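You operate a simulated robot arm through the tools that you are given. There is no shell and no other tool. Be economical: measure what you need, move in short steps, check, and stop when the job is done.

Carry out the task below with a simulated two-armed robot. There is one attempt and no reset: what you move stays moved.

## Task
Fetch the pulley from the wooden table and set it on the middle of the wall shelf. Open the left bench door, put the shaft stub labelled "4" from the wooden table on the upper shelf of the bench cupboard and shut the door again. Take the shackle on the wooden table and put it away on the top of the grey cabinet. Put the 130 mm shaft from the wooden table on the open shelf under the wooden table and the 150 mm shaft on top of the silver roller there. Do these in any order. Set down upright: shaft stub, shackle.

It is judged by the outcome, as a careful person would: the job done as asked, and still so three seconds after it is handed in. It fails if anything else is knocked over, pushed out of place, dropped, spilled or broken.

## Robot
Two 6-joint arms with two-finger grippers on one trunk, on a base that drives. Base frame: it is fixed to the floor where the robot stands at the start and does not move with it; the origin is under the middle of the robot, x ahead of it, y to its left, z up; the surface under the hand at the start is at about z = 80. Units: cm, degrees, N and s.
The left shoulder is at the start at [7, 17.6, 119], the right one opposite. With the tool pointing down near the work surface each hand reaches from about 46 to 78 cm from the robot's upright axis, wherever it stands, measured 20 degrees to its own side. Places, roughly: left bench door [30, -150, 50]; middle of the wall shelf (12x15 cm) [82, -442, 88]; open shelf under the wooden table [60, -80, 40]; pulley [50, 0, 75]; roller (8x8x3 cm) [80, 10, 80]; shackle (8x3x6 cm) [70, -20, 80]; shaft [50, -25, 100]; shaft stub [50, 0, 75]; top of the grey cabinet [-610, 90, 90]; upper shelf of the bench cupboard [60, -170, 50]. Payload 2.45 kg a hand.
The tool frame of a hand sits at the grasp point between the pads (the TCP): z along the fingers, y along the line on which they close. The tips reach 2.6 cm beyond it. Largest opening 9.6 cm; the body of the gripper starts 6.9 cm behind the TCP.
Orientation is that of the tool frame in the base frame, as [roll, pitch, yaw] about the fixed x, y, z axes, in that order (R = Rz(yaw) Ry(pitch) Rx(roll)). With the fingers straight down and closing along the base's y, the tool's x points along the base's -x, its y along +y and its z along -z.

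## Interface
- The arms move only by the tool step_arm. It takes "left_rows", "right_rows" or both (then of equal length, played together; a hand with none holds still); each is a list of rows, each a list of 3 entries, a list of its own where there are three numbers: the finger opening in cm, from 0 to 9.6, then the shift along the base's x, y, z in units of 25 mm (1.0 is 25 mm), then the turn, a rotation vector about the base's x, y, z in units of 5 degrees (1.0 is 5 degrees). In form: [[hand, [dx, dy, dz], [wx, wy, wz]], ...]. A call has 1 to 10 rows; each row shifts and turns the commanded pose from where the row before left it. A call with a number of a shift or a turn outside -1 to 1 is refused whole. Each row takes 0.2 s and may step no farther than 5 cm and 8.6 degrees from the row before; otherwise, or with a gripper value out of range, the whole call is refused. Where a pose cannot be reached the arm comes as near as it can. A force on the tool above 40 N (or 10 N above the force at the start of the call, whichever is more), or a blocked arm, ends the call early, and 0.2 s more pass. The fingers move at their own pace and stop on an object; they squeeze with about 20 N. The grip force told is the motor's: it shows also when the fingers shut on nothing. Time passes only in rows, and 0.2 s behind the last, so rows that do not move let the fingers close. It gives the time, the measured TCP pose, the force on the tool (base axes), the opening and the grip force at its end, in the units of the frame above (readings bear some noise), with the torque about the TCP (base axes, N m) and any sound that the robot's microphone picked up.
- Cameras (640 x 400 px; columns grow to the right, rows downward): "scene" is now at [11.13, -3.64, 148.33]; the picture's right is [-0.50, -0.86, 0.00], its down [-0.70, 0.41, -0.59] and it looks along [0.51, -0.29, -0.81] (base axes); focal length 258 px, centre (320, 200). "left" rides on the left gripper at [8.2, -0.3, -9.8] in its tool frame; the picture's right is [0.04, 1.00, 0.00], its down [-0.73, 0.03, -0.68] and it looks along [-0.68, 0.03, 0.73] (tool axes); focal length 256 px, centre (320, 200). "right" rides on the right gripper at [8.2, 0.3, -9.8] in its tool frame; the picture's right is [-0.04, 1.00, 0.00], its down [-0.73, -0.03, -0.68] and it looks along [-0.68, -0.03, 0.73] (tool axes); focal length 256 px, centre (320, 200). There is no depth. A picture from a camera that has moved, and an enlarged one, comes with that camera's place and axes in the base frame and with its lens.
- get_image(camera): a new picture of that camera. The clock stands still meanwhile.
- slide_trunk(by): slides the trunk up (or, below 0, down) by that many cm; the arms and the scene camera ride with it, the base frame stays. It gives what a move gives, with no picture.
- roll_base(legs): drives the robot by 1 to 6 legs, each [ahead, left, turn to the left] in cm, cm and degrees, along the robot's own axes; the way and the turn of a leg run together, so that a leg with both is an arc; at most 150 cm and 180 degrees a leg. The arms and the cameras ride along, it lands a little off, and it stops where it bumps. It gives what a move gives.
- head_to(pan, tilt): turns the head with the scene camera to pan (to the left, within 86 degrees either way) and tilt (down, from -29 to 69), counted from straight ahead of the robot. It gives what a move gives.
- inspect(camera, box): a new picture of the part [left, top, right, bottom] of that camera's present view, enlarged. The clock stands still meanwhile.
- job_done(): hands the job in; it is judged then, once.

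Work in short steps. Places have to be worked out from the pictures, the camera data and where the tool is seen: move nearer, look again, correct. Check each grasp and each placing, and mend what went wrong. You have 186 turns and 154 pictures in all, those below and enlarged ones among them. Open the grippers and draw the arms clear of the work before you hand the job in, unless the task says otherwise; then end with one line.

The tools are called after "Call:" as a command line: name --argument value ..., lists and objects as JSON in quotes. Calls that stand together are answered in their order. step_arm: Moves the arms, as the interface text tells. Its arguments: {"type":"object","properties":{"left_rows":{"type":"array","items":{"type":"array"}},"right_rows":{"type":"array","items":{"type":"array"}}},"required":[]} The other tools are called the same way: slide_trunk (by) slides the trunk up or down; roll_base (legs) drives the base; head_to (pan, tilt) turns the head that bears the scene camera; get_image (camera) takes a picture; inspect (camera, box) takes an enlarged picture of a part of a camera's view; job_done () hands the job in.

At the start:

```text
time: 0.0
left_tcp_pos: [63.94, 8.04, 116.14]
left_tcp_rot: [-179.9, -0.1, 180.0]
left_force: [0.1, 0.1, 0.2]
left_ft_torque: [-0.01, 0.0, 0.03]
left_gripper_width: 9.6
left_finger_force: 0.0
right_tcp_pos: [40.12, -32.31, 109.48]
right_tcp_rot: [180.0, 0.0, -180.0]
right_force: [0.1, -0.2, 0.2]
right_ft_torque: [-0.02, 0.02, 0.03]
right_gripper_width: 9.58
right_finger_force: 0.0
trunk travel left (down, up): [-67.5, 16.5]
robot x, y, heading: [0.11, 0.38, 0.0]
head pan, tilt: [-30.2, 54.2]
```

scene: 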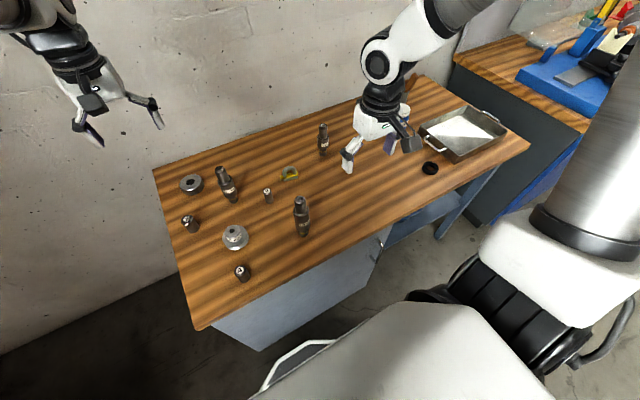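
right: 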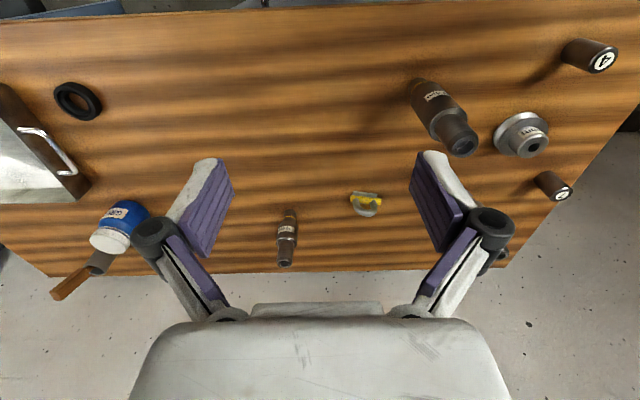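
left: 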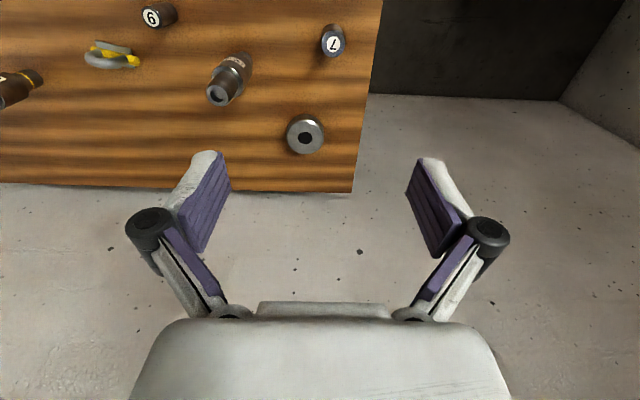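

I see shafts, stubs, a pulley, a roller and the shackle on the table. I enlarge parts to read the labels.

Call:
inspect --camera "scene" --box '[150, 110, 350, 300]'

Call:
inspect --camera "right" --box '[260, 40, 640, 280]'

Call:
inspect --camera "left" --box '[0, 0, 380, 200]'

```text
2.11 times, centred on (250, 205) of scene
camera zoom: at [11.13, -3.64, 148.33], right [-0.5, -0.86, 0.0], down [-0.7, 0.41, -0.59], along [0.51, -0.29, -0.81], focal length 542 px, centre (467, 190)
```

zoom: 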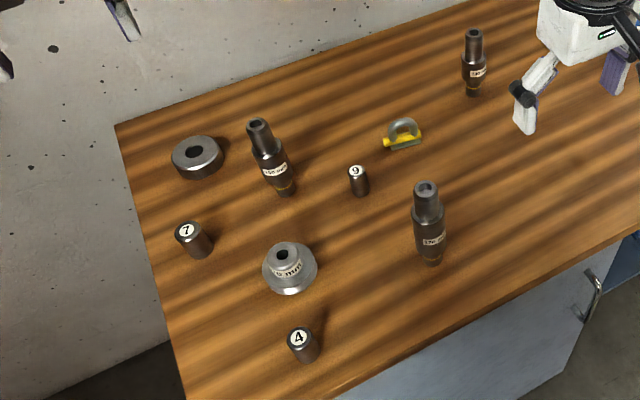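

```text
1.67 times, centred on (450, 160) of right
camera zoom: at [31.83, -32.02, 119.32], right [0.04, 1.0, 0.0], down [0.73, -0.03, 0.68], along [0.68, -0.03, -0.73], focal length 427 px, centre (103, 267)
```

zoom: 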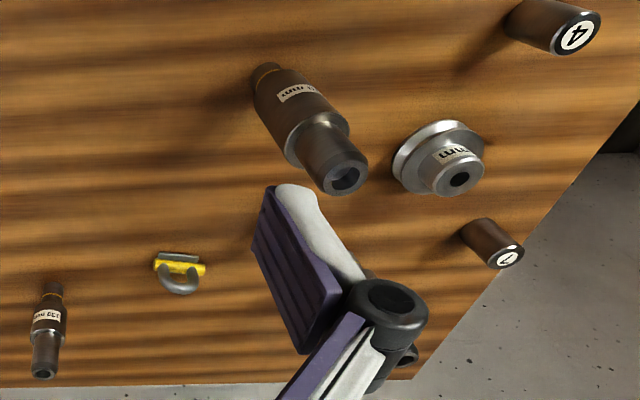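

```text
1.68 times, centred on (190, 100) of left
camera zoom: at [55.93, 7.64, 125.79], right [-0.04, 1.0, 0.0], down [0.73, 0.03, 0.68], along [0.68, 0.03, -0.73], focal length 431 px, centre (539, 368)
```

zoom: 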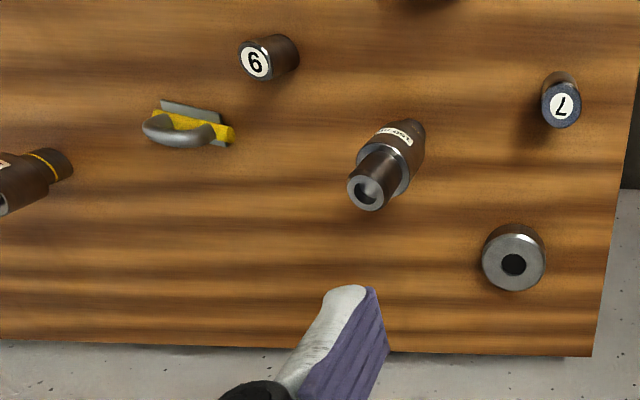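

I zoom in more to read the labels on the shafts.

Call:
inspect --camera "left" --box '[190, 40, 270, 110]'

Call:
inspect --camera "right" --box '[400, 70, 480, 120]'

Call:
inspect --camera "right" --box '[260, 200, 320, 270]'

Call:
inspect --camera "scene" --box '[205, 155, 265, 205]'

Call:
inspect --camera "scene" --box '[280, 190, 330, 240]'

```text
5.71 times, centred on (230, 75) of left
camera zoom: at [55.93, 7.64, 125.79], right [-0.04, 1.0, 0.0], down [0.73, 0.03, 0.68], along [0.68, 0.03, -0.73], focal length 1463 px, centre (834, 914)
```

zoom: 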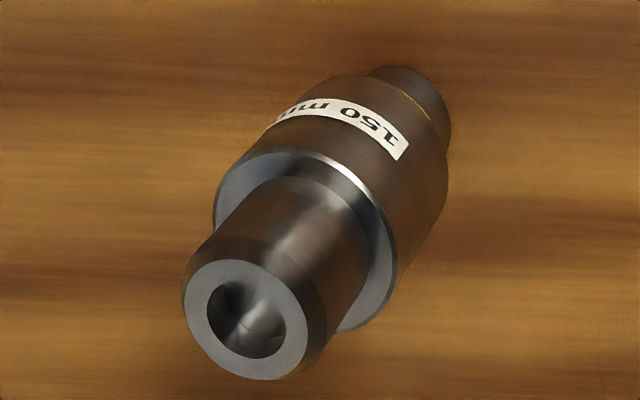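

```text
8.00 times, centred on (440, 95) of right
camera zoom: at [31.83, -32.02, 119.32], right [0.04, 1.0, 0.0], down [0.73, -0.03, 0.68], along [0.68, -0.03, -0.73], focal length 2048 px, centre (-640, 1040)
```

zoom: 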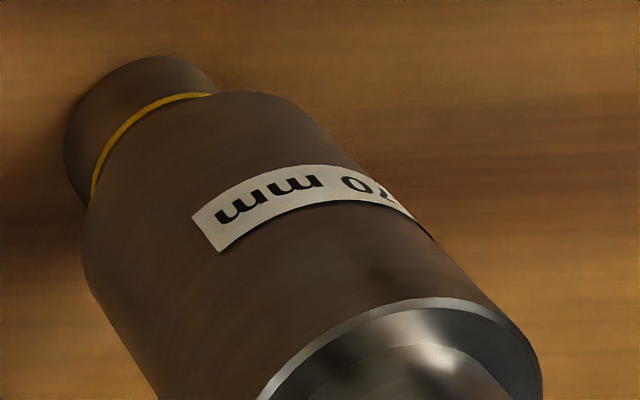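

```text
5.71 times, centred on (290, 235) of right
camera zoom: at [31.83, -32.02, 119.32], right [0.04, 1.0, 0.0], down [0.73, -0.03, 0.68], along [0.68, -0.03, -0.73], focal length 1463 px, centre (491, 0)
```

zoom: 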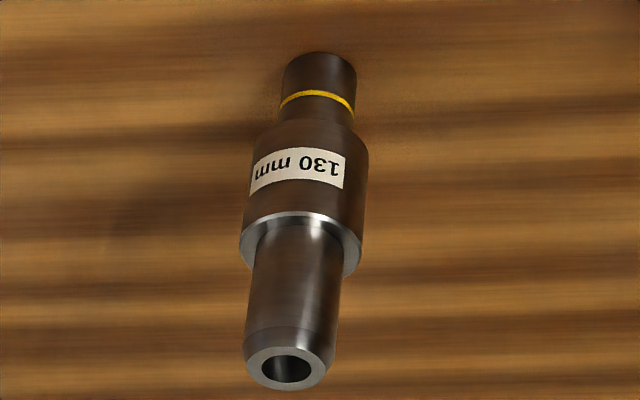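

```text
8.00 times, centred on (235, 180) of scene
camera zoom: at [11.13, -3.64, 148.33], right [-0.5, -0.86, 0.0], down [-0.7, 0.41, -0.59], along [0.51, -0.29, -0.81], focal length 2061 px, centre (1000, 360)
```

zoom: 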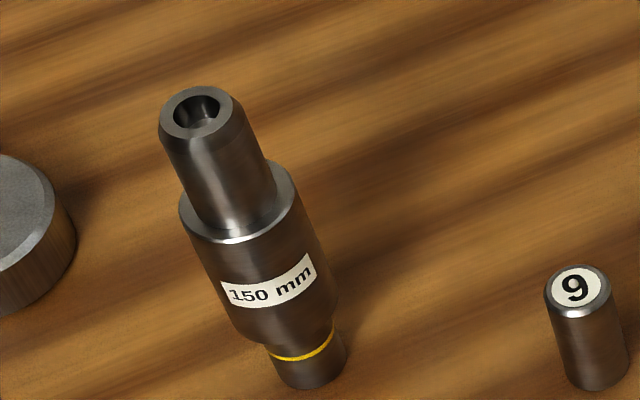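

```text
8.00 times, centred on (305, 215) of scene
camera zoom: at [11.13, -3.64, 148.33], right [-0.5, -0.86, 0.0], down [-0.7, 0.41, -0.59], along [0.51, -0.29, -0.81], focal length 2061 px, centre (440, 80)
```

zoom: 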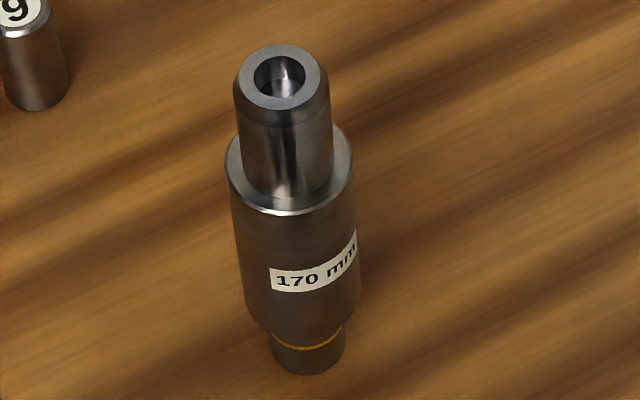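

The 150 shaft is near [68,-4], the roller near [80,6], the shackle near [67,-24], the 130 shaft near [72.6,-40], the pulley near [54,0] and stub 4 near [42,3]. The table top is at z≈80. Next I look toward the bench.

Call:
head_to --pan -75 --tilt 30

Call:
get_image --camera "scene"

```text
time: 1.1
left_tcp_pos: [63.93, 8.03, 116.07]
left_tcp_rot: [180.0, 0.0, 180.0]
left_force: [-0.2, 0.4, -0.3]
left_ft_torque: [-0.03, -0.01, 0.03]
left_gripper_width: 9.58
left_finger_force: 0.1
right_tcp_pos: [40.07, -32.26, 109.43]
right_tcp_rot: [-179.9, 0.1, 179.9]
right_force: [0.0, 0.6, 0.9]
right_ft_torque: [-0.02, 0.01, 0.01]
right_gripper_width: 9.59
right_finger_force: 0.1
trunk travel left (down, up): [-67.5, 16.5]
robot x, y, heading: [-0.15, -0.06, 0.2]
head pan, tilt: [-75.0, 30.0]
```

```text
142 pictures are left
camera scene: at [7.17, -8.71, 151.83], right [-0.97, -0.26, 0.0], down [-0.13, 0.48, -0.87], along [0.22, -0.84, -0.5], focal length 258 px, centre (320, 200)
```

scene: 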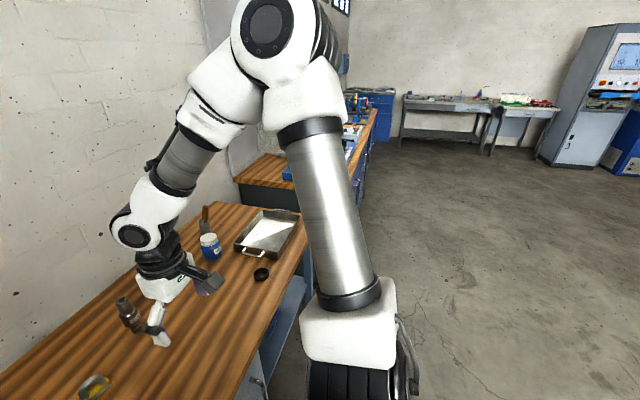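

The bench and the wall shelf lie to the right. To gain left-hand reach over the roller I back up a little and turn right, which brings the left shoulder nearer.

Call:
roll_base --legs '[[-10, 0, 0], [0, 0, -45]]'

Call:
head_to --pan 10 --tilt 45

Call:
get_image --camera "scene"

```text
time: 4.3
left_tcp_pos: [41.08, -39.01, 116.02]
left_tcp_rot: [180.0, 0.0, 135.5]
left_force: [1.2, 0.3, -0.5]
left_ft_torque: [0.0, 0.02, -0.02]
left_gripper_width: 9.59
left_finger_force: 0.0
right_tcp_pos: [-4.28, -51.24, 109.42]
right_tcp_rot: [179.9, -0.1, 135.5]
right_force: [0.5, -0.4, -0.2]
right_ft_torque: [0.02, -0.01, 0.01]
right_gripper_width: 9.61
right_finger_force: 0.0
trunk travel left (down, up): [-67.5, 16.5]
robot x, y, heading: [-10.19, 0.14, -44.5]
head pan, tilt: [-75.0, 30.0]
```

```text
time: 5.9
left_tcp_pos: [40.99, -39.06, 115.94]
left_tcp_rot: [180.0, 0.0, 135.5]
left_force: [-0.2, -0.3, 0.5]
left_ft_torque: [0.04, 0.02, -0.01]
left_gripper_width: 9.59
left_finger_force: 0.0
right_tcp_pos: [-4.17, -51.15, 109.42]
right_tcp_rot: [-179.9, -0.1, 135.5]
right_force: [-0.4, -0.2, -0.3]
right_ft_torque: [0.0, 0.0, 0.0]
right_gripper_width: 9.57
right_finger_force: 0.0
trunk travel left (down, up): [-67.5, 16.5]
robot x, y, heading: [-10.38, 0.07, -44.7]
head pan, tilt: [10.0, 45.0]
```

```text
141 pictures are left
camera scene: at [-0.1, -8.1, 149.57], right [-0.57, -0.82, 0.0], down [-0.58, 0.4, -0.71], along [0.58, -0.4, -0.71], focal length 258 px, centre (320, 200)
```

scene: 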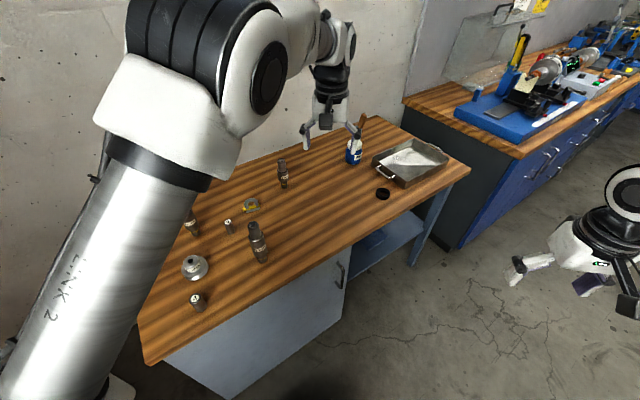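

The robot stands about 10 cm back from where it was. I look down to see the gap between base and table.

Call:
head_to --pan 40 --tilt 69

Call:
get_image --camera "scene"

```text
time: 6.9
left_tcp_pos: [41.06, -39.22, 116.0]
left_tcp_rot: [180.0, 0.1, 135.6]
left_force: [-0.6, -0.4, -0.5]
left_ft_torque: [-0.03, -0.01, 0.02]
left_gripper_width: 9.59
left_finger_force: 0.1
right_tcp_pos: [-4.22, -51.17, 109.42]
right_tcp_rot: [180.0, 0.0, 135.5]
right_force: [0.1, 0.1, -0.5]
right_ft_torque: [-0.01, 0.01, 0.0]
right_gripper_width: 9.63
right_finger_force: 0.0
trunk travel left (down, up): [-67.5, 16.5]
robot x, y, heading: [-9.99, 0.07, -44.6]
head pan, tilt: [40.0, 68.8]
```

```text
140 pictures are left
camera scene: at [-1.22, -3.94, 146.69], right [-0.08, -1.0, 0.0], down [-0.93, 0.07, -0.36], along [0.36, -0.03, -0.93], focal length 258 px, centre (320, 200)
```

scene: 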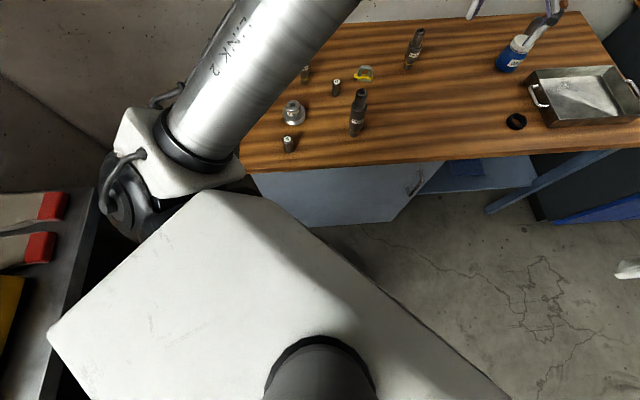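

The base is close to square, so being side-on to the table is the safest way to get near. I turn another 45° right, then shift sideways toward the table.

Call:
roll_base --legs '[[0, 0, -45.3], [0, 8, 0]]'

Call:
head_to --pan 80 --tilt 50

Call:
get_image --camera "scene"

```text
time: 10.0
left_tcp_pos: [4.99, -64.06, 116.01]
left_tcp_rot: [179.9, 0.0, 89.3]
left_force: [0.7, 1.3, -1.3]
left_ft_torque: [0.0, 0.01, 0.0]
left_gripper_width: 9.6
left_finger_force: 0.1
right_tcp_pos: [-35.12, -39.81, 109.36]
right_tcp_rot: [179.9, 0.0, 89.4]
right_force: [1.1, 0.6, -0.2]
right_ft_torque: [0.02, -0.01, 0.01]
right_gripper_width: 9.57
right_finger_force: 0.0
trunk travel left (down, up): [-67.5, 16.5]
robot x, y, heading: [-1.98, -0.29, -90.6]
head pan, tilt: [40.0, 68.8]
```

```text
time: 11.1
left_tcp_pos: [5.06, -64.2, 116.05]
left_tcp_rot: [180.0, 0.0, 89.3]
left_force: [-0.2, 0.3, 0.8]
left_ft_torque: [-0.04, -0.02, -0.01]
left_gripper_width: 9.61
left_finger_force: 0.0
right_tcp_pos: [-35.1, -39.76, 109.48]
right_tcp_rot: [180.0, 0.0, 89.4]
right_force: [0.4, 0.1, 0.7]
right_ft_torque: [-0.02, -0.01, 0.05]
right_gripper_width: 9.6
right_finger_force: 0.1
trunk travel left (down, up): [-67.5, 16.5]
robot x, y, heading: [-2.33, -0.34, -90.8]
head pan, tilt: [80.0, 50.0]
```

```text
139 pictures are left
camera scene: at [4.98, -6.51, 148.88], right [-0.19, -0.98, 0.0], down [-0.75, 0.14, -0.64], along [0.63, -0.12, -0.77], focal length 258 px, centre (320, 200)
```

scene: 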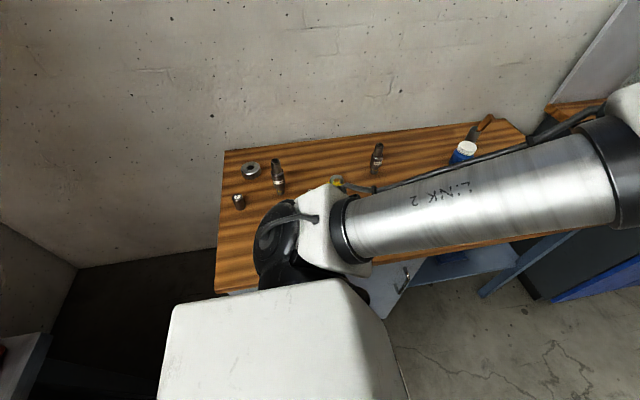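

The left arm has to swing over the table; I move it out first and turn the wrist toward yaw 180 as it goes.

Call:
step_arm --left_rows '[[9.6, [1, 0, 0], [0, 0, 1]], [9.6, [1, 0, 0], [0, 0, 1]], [9.6, [1, 0, 0], [0, 0, 1]], [9.6, [1, 0, 0], [0, 0, 1]], [9.6, [1, 0.3, 0], [0, 0, 1]], [9.6, [1, 0.5, 0], [0, 0, 1]], [9.6, [1, 0.6, 0], [0, 0, 1]], [9.6, [1, 0.7, 0], [0, 0, 1]], [9.6, [1, 0.8, 0], [0, 0, 1]], [9.6, [1, 1, 0], [0, 0, 1]]]'

Call:
step_arm --left_rows '[[9.6, [1, 1, 0], [0, 0, 1]], [9.6, [1, 1, 0], [0, 0, 1]], [9.6, [1, 1, 0], [0, 0, 1]], [9.6, [1, 1, 0], [0, 0, 1]], [9.6, [1, 1, 0], [0, 0, 1]], [9.6, [1, 1, 0], [0, 0, 1]], [9.6, [1, 1, 0], [0, 0, 1]], [9.6, [1, 1, 0], [0, 0, 1]], [9.6, [1, 1, 0], [0, 0, 0]], [9.6, [1, 1, 0], [0, 0, 0]]]'

Call:
get_image --camera "left"

```text
time: 13.3
left_tcp_pos: [30.07, -54.41, 116.17]
left_tcp_rot: [180.0, 0.0, 139.3]
left_force: [0.9, 0.7, -0.2]
left_ft_torque: [-0.03, 0.04, -0.01]
left_gripper_width: 9.58
left_finger_force: 0.0
right_tcp_pos: [-34.91, -39.72, 109.51]
right_tcp_rot: [-179.9, 0.0, 89.4]
right_force: [0.7, 0.2, -0.6]
right_ft_torque: [-0.03, 0.05, 0.0]
right_gripper_width: 9.59
right_finger_force: 0.1
trunk travel left (down, up): [-67.5, 16.5]
robot x, y, heading: [-2.17, -0.17, -90.5]
head pan, tilt: [80.0, 50.0]
```

```text
time: 15.5
left_tcp_pos: [53.21, -44.98, 111.49]
left_tcp_rot: [179.8, -0.1, 179.5]
left_force: [0.8, -0.1, 0.2]
left_ft_torque: [0.0, 0.04, 0.05]
left_gripper_width: 9.57
left_finger_force: 0.1
left hand out of reach, approached as far as the arm can: row 5, 6, 7, 8, 9, 10
right_tcp_pos: [-34.88, -39.85, 109.45]
right_tcp_rot: [-179.9, 0.0, 89.4]
right_force: [0.8, -0.3, 1.3]
right_ft_torque: [0.02, 0.0, 0.01]
right_gripper_width: 9.59
right_finger_force: 0.0
trunk travel left (down, up): [-67.5, 16.5]
robot x, y, heading: [-2.15, -0.01, -90.4]
head pan, tilt: [80.0, 50.0]
```

```text
138 pictures are left
camera left: at [45.19, -45.36, 121.23], right [-0.03, 1.0, 0.0], down [0.73, 0.02, 0.68], along [0.68, 0.02, -0.73], focal length 256 px, centre (320, 200)
```

left: 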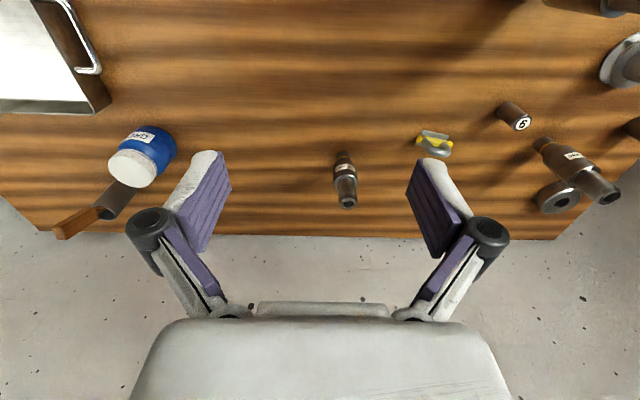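

The arm reported out of reach near [53,-45], possibly a local limit. I try moving in +y from here, back up to z 116.

Call:
step_arm --left_rows '[[9.6, [0, 0.6, 0.6], [0, 0, 0]], [9.6, [0, 1, 0.6], [0, 0, 0]], [9.6, [0, 1, 0.6], [0, 0, 0]], [9.6, [0, 1, 0], [0, 0, 0]]]'

Call:
get_image --camera "scene"

```text
time: 16.5
left_tcp_pos: [53.41, -45.56, 114.4]
left_tcp_rot: [179.9, -0.1, 179.4]
left_force: [0.0, -0.7, 0.2]
left_ft_torque: [-0.01, 0.05, 0.01]
left_gripper_width: 9.62
left_finger_force: 0.0
left hand out of reach, approached as far as the arm can: row 1, 2, 3, 4
right_tcp_pos: [-34.93, -39.79, 109.47]
right_tcp_rot: [180.0, 0.0, 89.4]
right_force: [-0.8, -0.5, 0.4]
right_ft_torque: [-0.03, -0.01, -0.03]
right_gripper_width: 9.61
right_finger_force: 0.1
trunk travel left (down, up): [-67.5, 16.5]
robot x, y, heading: [-2.31, -0.28, -90.4]
head pan, tilt: [80.0, 50.0]
```

```text
137 pictures are left
camera scene: at [5.14, -6.49, 148.88], right [-0.18, -0.98, 0.0], down [-0.75, 0.14, -0.64], along [0.63, -0.12, -0.77], focal length 258 px, centre (320, 200)
```

scene: 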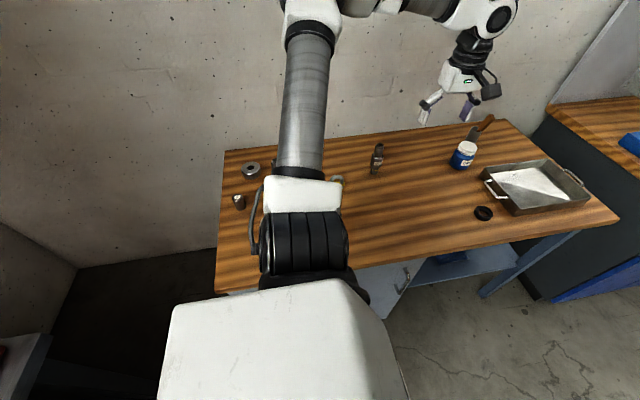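

The arm reaches forward well but not to the side. The base seems round (radius about 27 cm), so I draw the arm back forward and turn to about −35°.

Call:
step_arm --left_rows '[[9.6, [-1, -0.6, 0], [0, 0, -1]], [9.6, [-1, -0.6, 0], [0, 0, -1]], [9.6, [-1, -0.6, 0], [0, 0, -1]], [9.6, [-1, -0.6, 0], [0, 0, -1]], [9.6, [-1, -0.6, 0], [0, 0, -1]], [9.6, [-1, -0.6, 0], [0, 0, -1]], [9.6, [-1, -0.6, 0], [0, 0, -1]], [9.6, [-1, -0.6, 0], [0, 0, -1]], [9.6, [-1, 0, 0], [0, 0, -1]], [9.6, [-1, 0, 0], [0, 0, -1]]]'

Call:
roll_base --legs '[[0, 0, 55]]'

Call:
head_to --pan 40 --tilt 45

Call:
get_image --camera "scene"

Call:
get_image --camera "left"

```text
time: 18.7
left_tcp_pos: [28.07, -57.64, 114.44]
left_tcp_rot: [179.9, 0.0, 129.3]
left_force: [-0.4, -0.1, 0.3]
left_ft_torque: [0.03, -0.02, -0.03]
left_gripper_width: 9.59
left_finger_force: 0.1
right_tcp_pos: [-34.94, -39.87, 109.34]
right_tcp_rot: [179.8, 0.0, 89.4]
right_force: [0.2, -0.1, -0.2]
right_ft_torque: [0.04, -0.03, 0.0]
right_gripper_width: 9.62
right_finger_force: 0.1
trunk travel left (down, up): [-67.5, 16.5]
robot x, y, heading: [-2.05, -0.13, -90.7]
head pan, tilt: [80.0, 50.0]
```

```text
time: 21.5
left_tcp_pos: [62.27, -8.37, 114.34]
left_tcp_rot: [180.0, 0.0, -175.9]
left_force: [-0.3, -0.5, -0.3]
left_ft_torque: [-0.01, 0.0, -0.02]
left_gripper_width: 9.62
left_finger_force: 0.0
right_tcp_pos: [11.36, -49.82, 109.33]
right_tcp_rot: [-179.9, 0.0, 144.1]
right_force: [-0.5, 0.9, 0.9]
right_ft_torque: [0.0, -0.01, 0.01]
right_gripper_width: 9.59
right_finger_force: 0.0
trunk travel left (down, up): [-67.5, 16.5]
robot x, y, heading: [-2.25, -0.05, -35.9]
head pan, tilt: [80.0, 50.0]
```

```text
time: 22.6
left_tcp_pos: [62.41, -8.31, 114.38]
left_tcp_rot: [180.0, 0.0, -175.9]
left_force: [0.3, 0.1, 0.2]
left_ft_torque: [0.0, 0.01, 0.0]
left_gripper_width: 9.57
left_finger_force: 0.1
right_tcp_pos: [11.37, -49.73, 109.37]
right_tcp_rot: [180.0, 0.0, 144.1]
right_force: [0.0, 0.2, 0.3]
right_ft_torque: [0.01, -0.01, 0.01]
right_gripper_width: 9.61
right_finger_force: 0.0
trunk travel left (down, up): [-67.5, 16.5]
robot x, y, heading: [-2.47, -0.17, -36.2]
head pan, tilt: [40.0, 45.0]
```

```text
136 pictures are left
camera scene: at [9.75, -2.4, 149.57], right [0.07, -1.0, 0.0], down [-0.71, -0.05, -0.71], along [0.71, 0.05, -0.71], focal length 258 px, centre (320, 200)
```

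scene: 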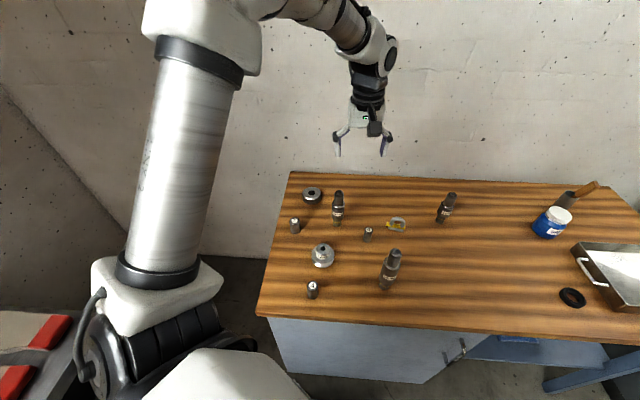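

```text
135 pictures are left
camera left: at [54.42, -9.3, 124.05], right [-0.11, 0.99, 0.0], down [0.73, 0.08, 0.68], along [0.67, 0.08, -0.73], focal length 256 px, centre (320, 200)
```

left: 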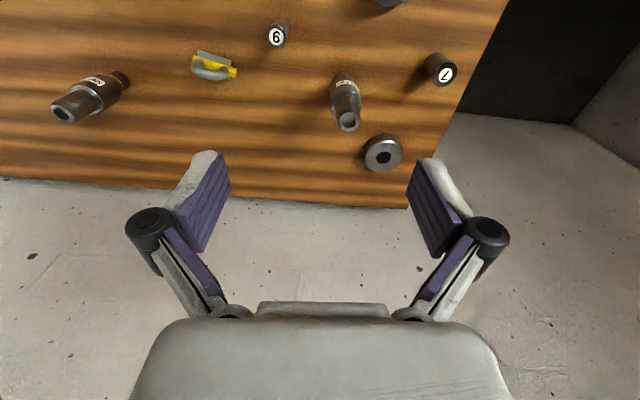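

The 150 shaft is at about [68,-4.1] and the roller at [79.4,5.9]. I move the hand above the shaft and zoom in on the roller.

Call:
step_arm --left_rows '[[6, [0.74, 0.55, 0], [0, 0, -0.8]], [6, [0.75, 0.56, 0], [0, 0, 0]], [6, [0.75, 0.56, 0], [0, 0, 0]], [6, [0, 0, -1], [0, 0, 0]], [6, [0, 0, -1], [0, 0, 0]]]'

Call:
inspect --camera "scene" --box '[280, 150, 400, 230]'

Call:
get_image --camera "left"

```text
time: 23.8
left_tcp_pos: [67.95, -4.16, 109.36]
left_tcp_rot: [-180.0, 0.0, -179.9]
left_force: [-0.7, 0.2, -0.1]
left_ft_torque: [0.03, 0.0, 0.01]
left_gripper_width: 5.98
left_finger_force: 0.1
right_tcp_pos: [11.47, -49.8, 109.43]
right_tcp_rot: [180.0, 0.0, 144.1]
right_force: [0.3, 0.3, 0.0]
right_ft_torque: [0.03, 0.01, 0.03]
right_gripper_width: 9.61
right_finger_force: 0.0
trunk travel left (down, up): [-67.5, 16.5]
robot x, y, heading: [-1.95, -0.32, -35.7]
head pan, tilt: [40.0, 45.0]
```

```text
5.00 times, centred on (340, 190) of scene
camera zoom: at [9.84, -2.42, 149.57], right [0.07, -1.0, 0.0], down [-0.71, -0.05, -0.71], along [0.7, 0.05, -0.71], focal length 1288 px, centre (220, 250)
```

zoom: 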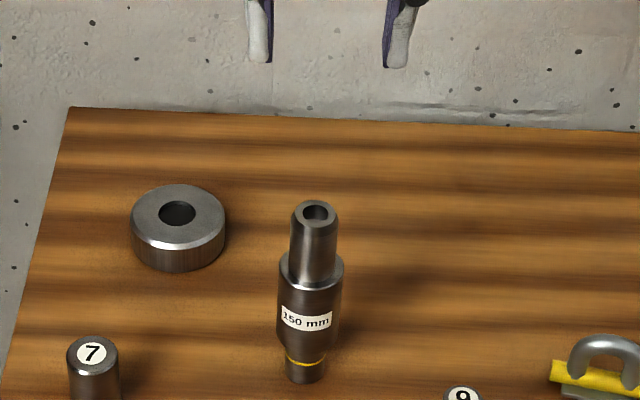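

```text
133 pictures are left
camera left: at [59.97, -4.57, 119.06], right [-0.04, 1.0, 0.0], down [0.73, 0.03, 0.68], along [0.68, 0.03, -0.73], focal length 256 px, centre (320, 200)
```

left: 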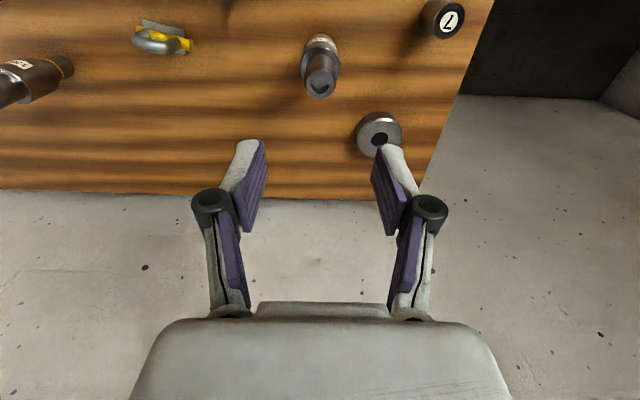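

The hand is over the shaft. I lower to just above the top, then check.

Call:
step_arm --left_rows '[[6, [0, 0, -1], [0, 0, 0]], [6, [0, 0, -1], [0, 0, 0]], [6, [0, 0, -1], [0, 0, 0]], [6, [0, 0, -1], [0, 0, 0]]]'

Call:
get_image --camera "left"

Call:
inspect --camera "scene" --box '[280, 130, 400, 210]'

```text
time: 24.8
left_tcp_pos: [68.15, -4.29, 99.28]
left_tcp_rot: [180.0, -0.1, -179.8]
left_force: [0.2, -0.1, 0.5]
left_ft_torque: [-0.01, 0.02, -0.02]
left_gripper_width: 5.99
left_finger_force: 0.1
right_tcp_pos: [11.38, -49.83, 109.4]
right_tcp_rot: [-179.9, -0.1, 144.2]
right_force: [0.0, 0.1, -0.2]
right_ft_torque: [0.0, 0.02, 0.01]
right_gripper_width: 9.6
right_finger_force: 0.1
trunk travel left (down, up): [-67.5, 16.5]
robot x, y, heading: [-2.59, -0.32, -35.7]
head pan, tilt: [40.0, 45.0]
```

```text
132 pictures are left
camera left: at [60.1, -4.69, 108.98], right [-0.04, 1.0, 0.0], down [0.73, 0.03, 0.68], along [0.68, 0.03, -0.73], focal length 256 px, centre (320, 200)
```

left: 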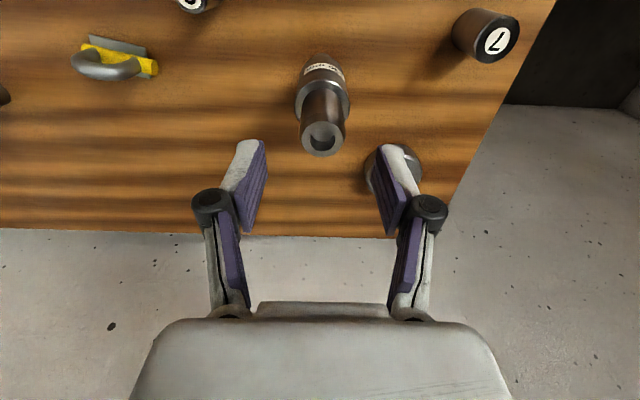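

```text
5.00 times, centred on (340, 170) of scene
camera zoom: at [9.89, -2.45, 149.56], right [0.07, -1.0, 0.0], down [-0.71, -0.05, -0.71], along [0.7, 0.05, -0.71], focal length 1288 px, centre (220, 350)
```

zoom: 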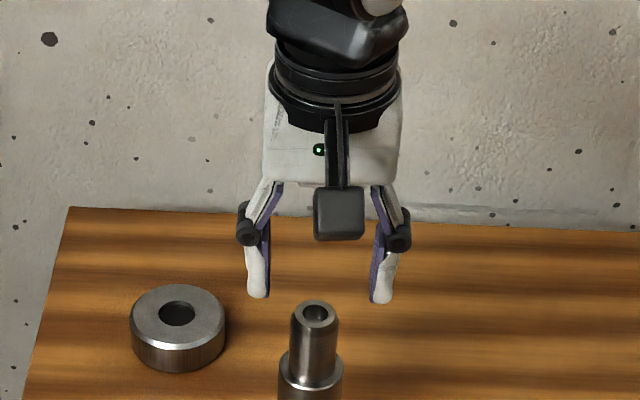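

The shaft top lies at about [67.95,-4.3,95], in line with the hand. I lower to z≈92.7 and close.

Call:
step_arm --left_rows '[[6, [0, 0, -1], [0, 0, 0]], [6, [0, 0, -1], [0, 0, 0]], [6, [0, 0, -0.6], [0, 0, 0]], [2.5, [0, 0, 0], [0, 0, 0]], [2.5, [0, 0, 0], [0, 0, 0]], [2.5, [0, 0, 0], [0, 0, 0]]]'

Call:
step_arm --left_rows '[[2.5, [0, 0, 0.5], [0, 0, 0]], [2.5, [0, 0, 1], [0, 0, 0]], [2.5, [0, 0, 1], [0, 0, 0]]]'

Call:
inspect --camera "scene" --box '[280, 130, 400, 210]'

```text
time: 26.2
left_tcp_pos: [67.84, -4.25, 93.04]
left_tcp_rot: [-179.9, 0.1, -179.8]
left_force: [1.0, 5.2, 12.2]
left_ft_torque: [0.35, 0.0, 0.02]
left_gripper_width: 2.79
left_finger_force: 20.1
right_tcp_pos: [11.23, -49.77, 109.32]
right_tcp_rot: [179.9, 0.1, 144.3]
right_force: [-0.2, 0.3, 0.2]
right_ft_torque: [0.01, -0.02, 0.0]
right_gripper_width: 9.62
right_finger_force: 0.1
trunk travel left (down, up): [-67.5, 16.5]
robot x, y, heading: [-2.01, 0.1, -35.9]
head pan, tilt: [40.0, 45.0]
```

```text
time: 27.0
left_tcp_pos: [67.81, -4.24, 99.16]
left_tcp_rot: [-180.0, -0.1, -179.9]
left_force: [0.2, 0.7, -8.7]
left_ft_torque: [0.0, 0.03, -0.01]
left_gripper_width: 2.81
left_finger_force: 19.6
right_tcp_pos: [11.39, -49.83, 109.46]
right_tcp_rot: [-180.0, 0.1, 144.1]
right_force: [0.9, 0.4, 0.2]
right_ft_torque: [0.0, 0.01, -0.01]
right_gripper_width: 9.58
right_finger_force: 0.0
trunk travel left (down, up): [-67.5, 16.5]
robot x, y, heading: [-2.17, -0.26, -36.0]
head pan, tilt: [40.0, 45.0]
```

```text
5.00 times, centred on (340, 170) of scene
camera zoom: at [9.85, -2.42, 149.55], right [0.07, -1.0, 0.0], down [-0.71, -0.05, -0.71], along [0.7, 0.05, -0.71], focal length 1288 px, centre (220, 350)
```

zoom: 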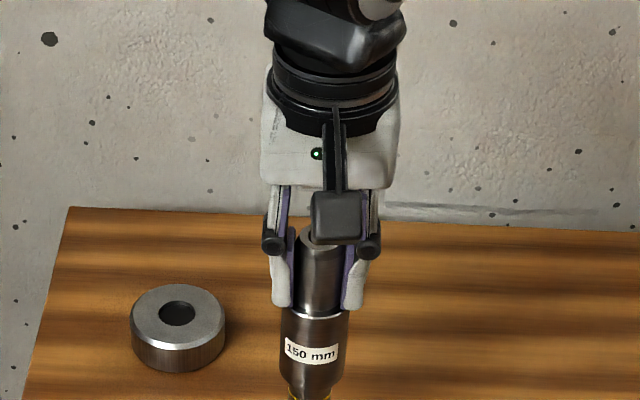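

The shaft is held (about 9 N). The roller's centre is near [79.9,5.8], and its bore (~2.8 cm) is as wide as the shaft foot, so I will stand the shaft on the solid rim at about [79.8,3.7].

Call:
step_arm --left_rows '[[2.5, [0.8, 0.53, 0.1], [0, 0, 0]], [2.5, [0.8, 0.53, 0.1], [0, 0, 0]], [2.5, [0.8, 0.53, 0], [0, 0, 0]], [2.5, [0.8, 0.53, 0], [0, 0, 0]], [2.5, [0.8, 0.53, 0], [0, 0, 0]], [2.5, [0.8, 0.53, 0], [0, 0, 0]], [2.5, [0, 0, 0], [0, 0, 0]]]'

Call:
inspect --camera "scene" --box '[260, 130, 380, 210]'

Call:
inspect --camera "left" --box '[220, 60, 420, 200]'

```text
time: 28.6
left_tcp_pos: [80.17, 3.66, 99.47]
left_tcp_rot: [179.9, -0.1, -179.9]
left_force: [0.0, 0.2, -8.7]
left_ft_torque: [0.0, 0.03, 0.04]
left_gripper_width: 2.8
left_finger_force: 19.8
right_tcp_pos: [11.33, -49.82, 109.36]
right_tcp_rot: [-179.9, -0.1, 144.2]
right_force: [1.1, -0.3, -0.3]
right_ft_torque: [0.03, -0.01, -0.02]
right_gripper_width: 9.61
right_finger_force: 0.1
trunk travel left (down, up): [-67.5, 16.5]
robot x, y, heading: [-2.12, 0.28, -35.8]
head pan, tilt: [40.0, 45.0]
```

```text
5.00 times, centred on (320, 170) of scene
camera zoom: at [9.89, -2.42, 149.56], right [0.07, -1.0, 0.0], down [-0.71, -0.05, -0.71], along [0.7, 0.05, -0.71], focal length 1288 px, centre (320, 350)
```

zoom: 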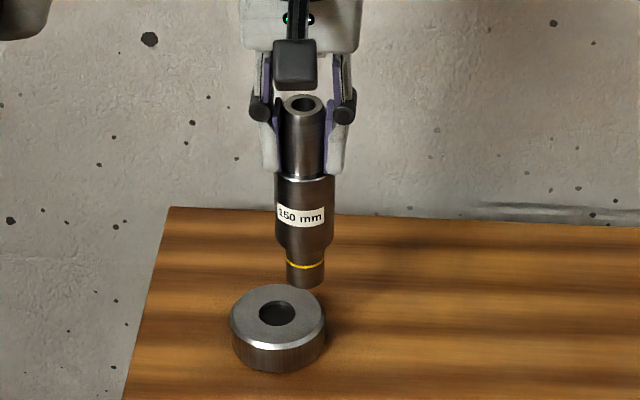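

```text
2.86 times, centred on (320, 130) of left
camera zoom: at [72.13, 3.32, 109.27], right [-0.04, 1.0, 0.0], down [0.73, 0.03, 0.68], along [0.68, 0.03, -0.73], focal length 731 px, centre (320, 400)
```

zoom: 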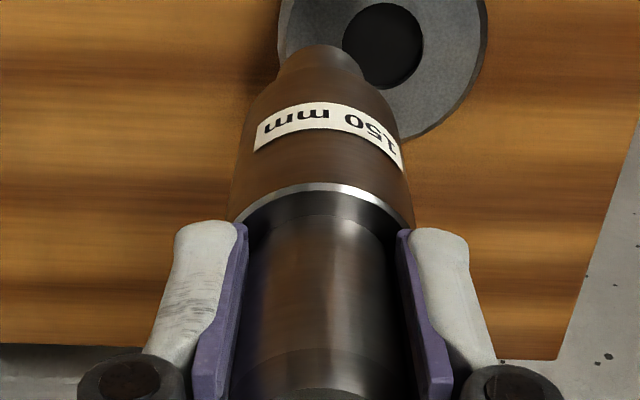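

Roller centre reads [80.15,5.8] with the shaft at [80.17,3.66], so the offset is as planned. I lower toward contact.

Call:
step_arm --left_rows '[[2.5, [0, 0, -0.8], [0, 0, 0]], [2.5, [0, 0, -0.4], [0, 0, 0]], [2.5, [0, 0, -0.08], [0, 0, 0]], [2.5, [0, 0, 0], [0, 0, 0]]]'

```text
time: 29.6
left_tcp_pos: [80.21, 3.92, 96.2]
left_tcp_rot: [-179.9, 0.0, -179.8]
left_force: [0.5, 0.2, -8.2]
left_ft_torque: [-0.02, -0.01, 0.0]
left_gripper_width: 2.75
left_finger_force: 20.3
right_tcp_pos: [11.5, -49.83, 109.35]
right_tcp_rot: [-180.0, -0.1, 144.0]
right_force: [0.3, -0.3, -1.2]
right_ft_torque: [-0.01, -0.01, 0.01]
right_gripper_width: 9.61
right_finger_force: 0.0
trunk travel left (down, up): [-67.5, 16.5]
robot x, y, heading: [-2.56, -0.09, -35.8]
head pan, tilt: [40.0, 45.0]
```

No contact yet, so I go on in small steps.

Call:
step_arm --left_rows '[[2.5, [0, -0.06, -0.06], [0, 0, 0]], [2.5, [0, 0, -0.06], [0, 0, 0]], [2.5, [0, 0, 0], [0, 0, 0]]]'

Call:
inspect --camera "scene" --box '[260, 130, 380, 210]'

```text
time: 30.4
left_tcp_pos: [80.22, 3.7, 95.93]
left_tcp_rot: [-179.9, 0.0, -179.9]
left_force: [0.5, 0.4, -5.3]
left_ft_torque: [0.07, -0.08, 0.02]
left_gripper_width: 2.79
left_finger_force: 19.6
right_tcp_pos: [11.41, -49.72, 109.45]
right_tcp_rot: [-179.9, -0.1, 144.2]
right_force: [-0.2, 0.2, -0.1]
right_ft_torque: [-0.03, -0.01, -0.02]
right_gripper_width: 9.57
right_finger_force: 0.0
trunk travel left (down, up): [-67.5, 16.5]
robot x, y, heading: [-2.39, -0.25, -35.8]
head pan, tilt: [40.0, 45.0]
```

```text
5.00 times, centred on (320, 170) of scene
camera zoom: at [9.88, -2.39, 149.57], right [0.07, -1.0, 0.0], down [-0.71, -0.05, -0.71], along [0.7, 0.05, -0.71], focal length 1288 px, centre (320, 350)
```

zoom: 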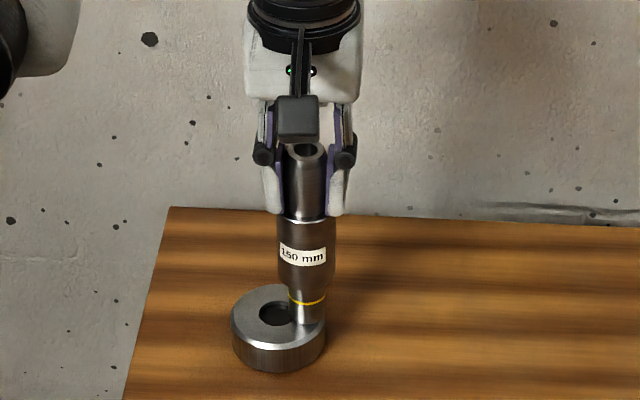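

Force drops from −8.7 to −5.3 N, so the foot is touching the rim. I lower a hair, release, and rise.

Call:
step_arm --left_rows '[[2.5, [0, 0, -0.05], [0, 0, 0]], [2.5, [0, 0, 0], [0, 0, 0]], [3.2, [0, 0, 0], [0, 0, 0]], [4.2, [0, 0, 0], [0, 0, 0]], [6, [0, 0, 0], [0, 0, 0]], [6, [0, 0, 0.6], [0, 0, 0]], [6, [0, 0, 1], [0, 0, 0]], [6, [0, 0, 1], [0, 0, 0]], [6, [0, 0, 1], [0, 0, 0]]]'

Call:
inspect --camera "scene" --box '[260, 130, 380, 210]'

Call:
get_image --camera "left"

```text
time: 32.4
left_tcp_pos: [79.92, 3.69, 105.13]
left_tcp_rot: [180.0, 0.0, -179.8]
left_force: [0.8, 0.0, 0.9]
left_ft_torque: [0.02, -0.01, -0.01]
left_gripper_width: 6.01
left_finger_force: 0.1
right_tcp_pos: [11.29, -49.77, 109.34]
right_tcp_rot: [-180.0, 0.0, 144.0]
right_force: [0.4, -0.3, 0.2]
right_ft_torque: [0.01, -0.04, -0.01]
right_gripper_width: 9.62
right_finger_force: 0.1
trunk travel left (down, up): [-67.5, 16.5]
robot x, y, heading: [-2.08, -0.47, -36.0]
head pan, tilt: [40.0, 45.0]
```

```text
5.00 times, centred on (320, 170) of scene
camera zoom: at [9.67, -2.38, 149.58], right [0.07, -1.0, 0.0], down [-0.7, -0.05, -0.71], along [0.71, 0.05, -0.71], focal length 1288 px, centre (320, 350)
```

zoom: 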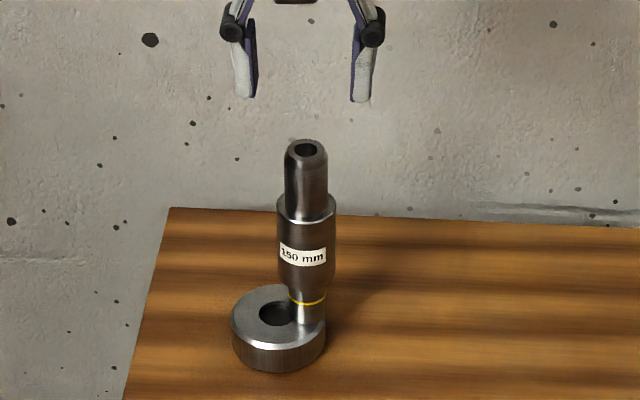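

```text
125 pictures are left
camera left: at [71.88, 3.28, 114.86], right [-0.04, 1.0, 0.0], down [0.73, 0.03, 0.68], along [0.68, 0.03, -0.73], focal length 256 px, centre (320, 200)
```

left: 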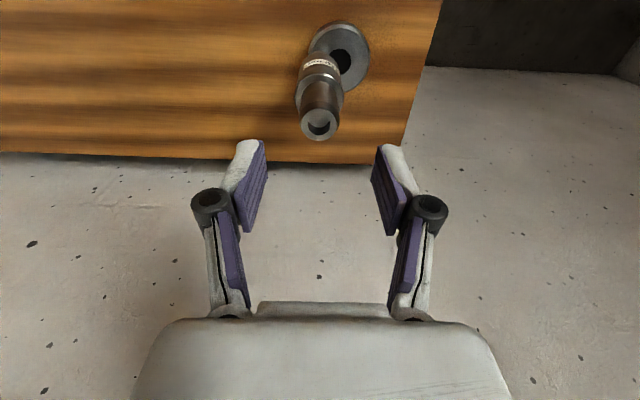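

The 150 shaft stands upright on the roller. Next I take the left hand above the pulley near [54,0].

Call:
step_arm --left_rows '[[6, [-1, 0, 0.4], [0, 0, 0]], [6, [-1, -0.15, 0], [0, 0, 0]], [6, [-1, -0.15, 0], [0, 0, 0]], [6, [-1, -0.15, 0], [0, 0, 0]], [6, [-1, -0.15, 0], [0, 0, 0]], [6, [-1, -0.15, 0], [0, 0, 0]], [6, [-1, -0.15, 0], [0, 0, 0]], [6, [-1, -0.15, 0], [0, 0, 0]], [6, [-1, -0.15, 0], [0, 0, 0]], [6, [-1, -0.15, 0], [0, 0, 0]]]'

Call:
get_image --camera "left"

Call:
inspect --camera "scene" --box '[270, 190, 420, 310]'

```text
time: 34.6
left_tcp_pos: [54.84, 0.15, 105.95]
left_tcp_rot: [180.0, 0.2, -179.9]
left_force: [-0.1, 0.5, 0.1]
left_ft_torque: [-0.01, -0.02, 0.03]
left_gripper_width: 5.98
left_finger_force: 0.0
right_tcp_pos: [11.3, -49.8, 109.33]
right_tcp_rot: [179.9, 0.0, 144.1]
right_force: [-0.3, 0.9, 1.3]
right_ft_torque: [-0.01, -0.03, 0.01]
right_gripper_width: 9.61
right_finger_force: 0.1
trunk travel left (down, up): [-67.5, 16.5]
robot x, y, heading: [-2.58, 0.18, -36.4]
head pan, tilt: [40.0, 45.0]
```

```text
124 pictures are left
camera left: at [46.8, -0.28, 115.68], right [-0.04, 1.0, 0.0], down [0.73, 0.03, 0.68], along [0.68, 0.03, -0.73], focal length 256 px, centre (320, 200)
```

left: 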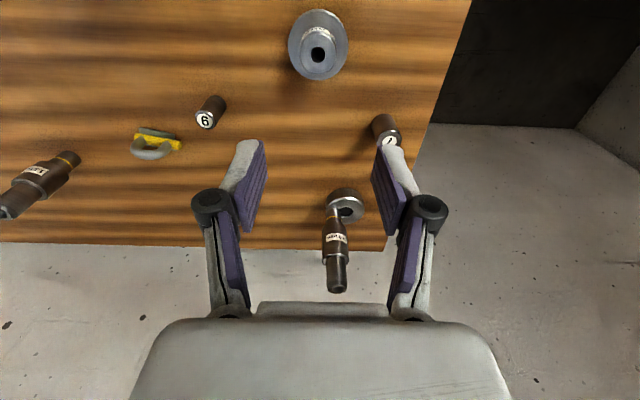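

```text
3.33 times, centred on (345, 250) of scene
camera zoom: at [9.62, -2.47, 149.58], right [0.07, -1.0, 0.0], down [-0.7, -0.05, -0.71], along [0.71, 0.05, -0.71], focal length 859 px, centre (237, 33)
```

zoom: 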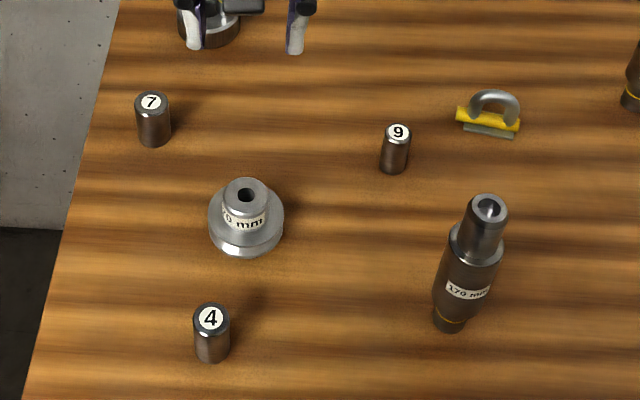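

The pulley hub is centred near [53.9,-0.1], its top at z≈85 and its flange at about z 82. I lower to just above it and check.

Call:
step_arm --left_rows '[[6.5, [-0.38, -0.08, -1], [0, 0, 0]], [6.5, [0, 0, -1], [0, 0, 0]], [6.5, [0, 0, -1], [0, 0, 0]], [6.5, [0, 0, -1], [0, 0, 0]], [6.5, [0, 0, -1], [0, 0, 0]], [6.5, [0, 0, -1], [0, 0, 0]]]'

Call:
get_image --camera "left"

Call:
inspect --camera "scene" --box '[270, 200, 390, 280]'

```text
time: 36.0
left_tcp_pos: [54.11, -0.07, 90.99]
left_tcp_rot: [-180.0, 0.0, -179.9]
left_force: [0.4, 0.6, -0.1]
left_ft_torque: [0.03, 0.03, 0.0]
left_gripper_width: 6.48
left_finger_force: 0.1
right_tcp_pos: [11.41, -49.81, 109.33]
right_tcp_rot: [-180.0, -0.2, 144.3]
right_force: [0.2, 0.6, 0.3]
right_ft_torque: [0.0, 0.01, 0.02]
right_gripper_width: 9.59
right_finger_force: 0.0
trunk travel left (down, up): [-67.5, 16.5]
robot x, y, heading: [-1.87, -0.05, -36.1]
head pan, tilt: [40.0, 45.0]
```

```text
122 pictures are left
camera left: at [46.09, -0.44, 100.64], right [-0.04, 1.0, 0.0], down [0.73, 0.03, 0.68], along [0.68, 0.03, -0.73], focal length 256 px, centre (320, 200)
```

left: 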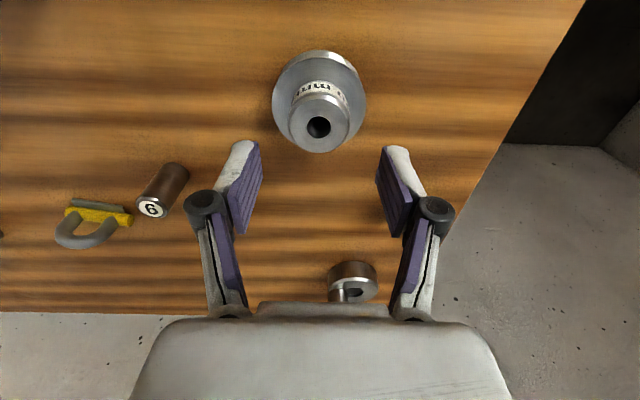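

```text
5.00 times, centred on (330, 240) of scene
camera zoom: at [9.87, -2.45, 149.56], right [0.07, -1.0, 0.0], down [-0.71, -0.05, -0.71], along [0.7, 0.05, -0.71], focal length 1288 px, centre (270, 0)
```

zoom: 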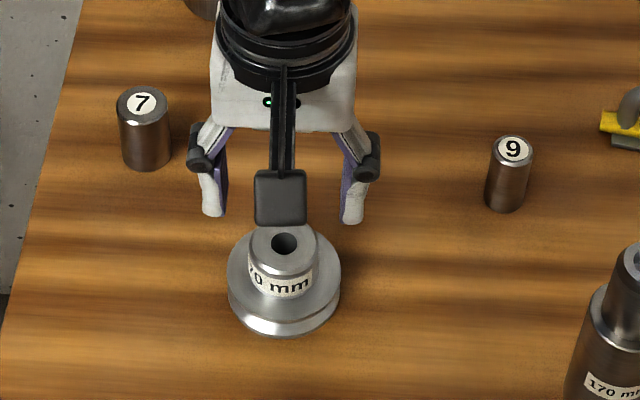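

The hand is aligned. I lower to z≈84.8 and close on the hub.

Call:
step_arm --left_rows '[[6.5, [-0.08, 0, -1], [0, 0, 0]], [6.5, [0, 0, -1], [0, 0, 0]], [6.5, [0, 0, -0.48], [0, 0, 0]], [2.5, [0, 0, 0], [0, 0, 0]], [2.5, [0, 0, 0], [0, 0, 0]], [2.5, [0, 0, 0], [0, 0, 0]]]'

Call:
step_arm --left_rows '[[2.5, [0, 0, 0.5], [0, 0, 0]], [2.5, [0, 0, 1], [0, 0, 0]], [2.5, [0, 0, 1], [0, 0, 0]], [2.5, [0, 0, 1], [0, 0, 0]]]'

Call:
get_image --camera "left"

```text
time: 37.4
left_tcp_pos: [53.8, -0.08, 84.78]
left_tcp_rot: [-180.0, 0.0, -179.9]
left_force: [2.9, -1.7, 5.4]
left_ft_torque: [-0.17, -0.12, 0.08]
left_gripper_width: 4.06
left_finger_force: 19.5
right_tcp_pos: [11.33, -49.8, 109.38]
right_tcp_rot: [180.0, 0.0, 144.1]
right_force: [-0.1, 0.5, -0.5]
right_ft_torque: [-0.01, 0.03, 0.04]
right_gripper_width: 9.61
right_finger_force: 0.1
trunk travel left (down, up): [-67.5, 16.5]
robot x, y, heading: [-2.63, 0.12, -36.1]
head pan, tilt: [40.0, 45.0]
```

```text
time: 38.4
left_tcp_pos: [53.64, -0.03, 93.61]
left_tcp_rot: [-179.9, 0.1, -179.9]
left_force: [-0.7, 0.1, -0.8]
left_ft_torque: [0.02, -0.03, 0.02]
left_gripper_width: 2.49
left_finger_force: 0.1
right_tcp_pos: [11.31, -49.68, 109.5]
right_tcp_rot: [-180.0, 0.1, 144.1]
right_force: [-0.1, 0.1, 0.9]
right_ft_torque: [-0.02, 0.01, -0.01]
right_gripper_width: 9.59
right_finger_force: 0.1
trunk travel left (down, up): [-67.5, 16.5]
robot x, y, heading: [-2.43, 0.03, -36.1]
head pan, tilt: [40.0, 45.0]
```

```text
120 pictures are left
camera left: at [45.61, -0.44, 103.3], right [-0.04, 1.0, 0.0], down [0.73, 0.03, 0.68], along [0.68, 0.03, -0.73], focal length 256 px, centre (320, 200)
```

left: 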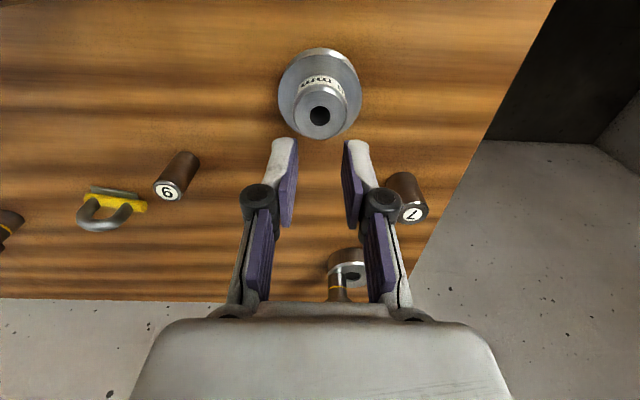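

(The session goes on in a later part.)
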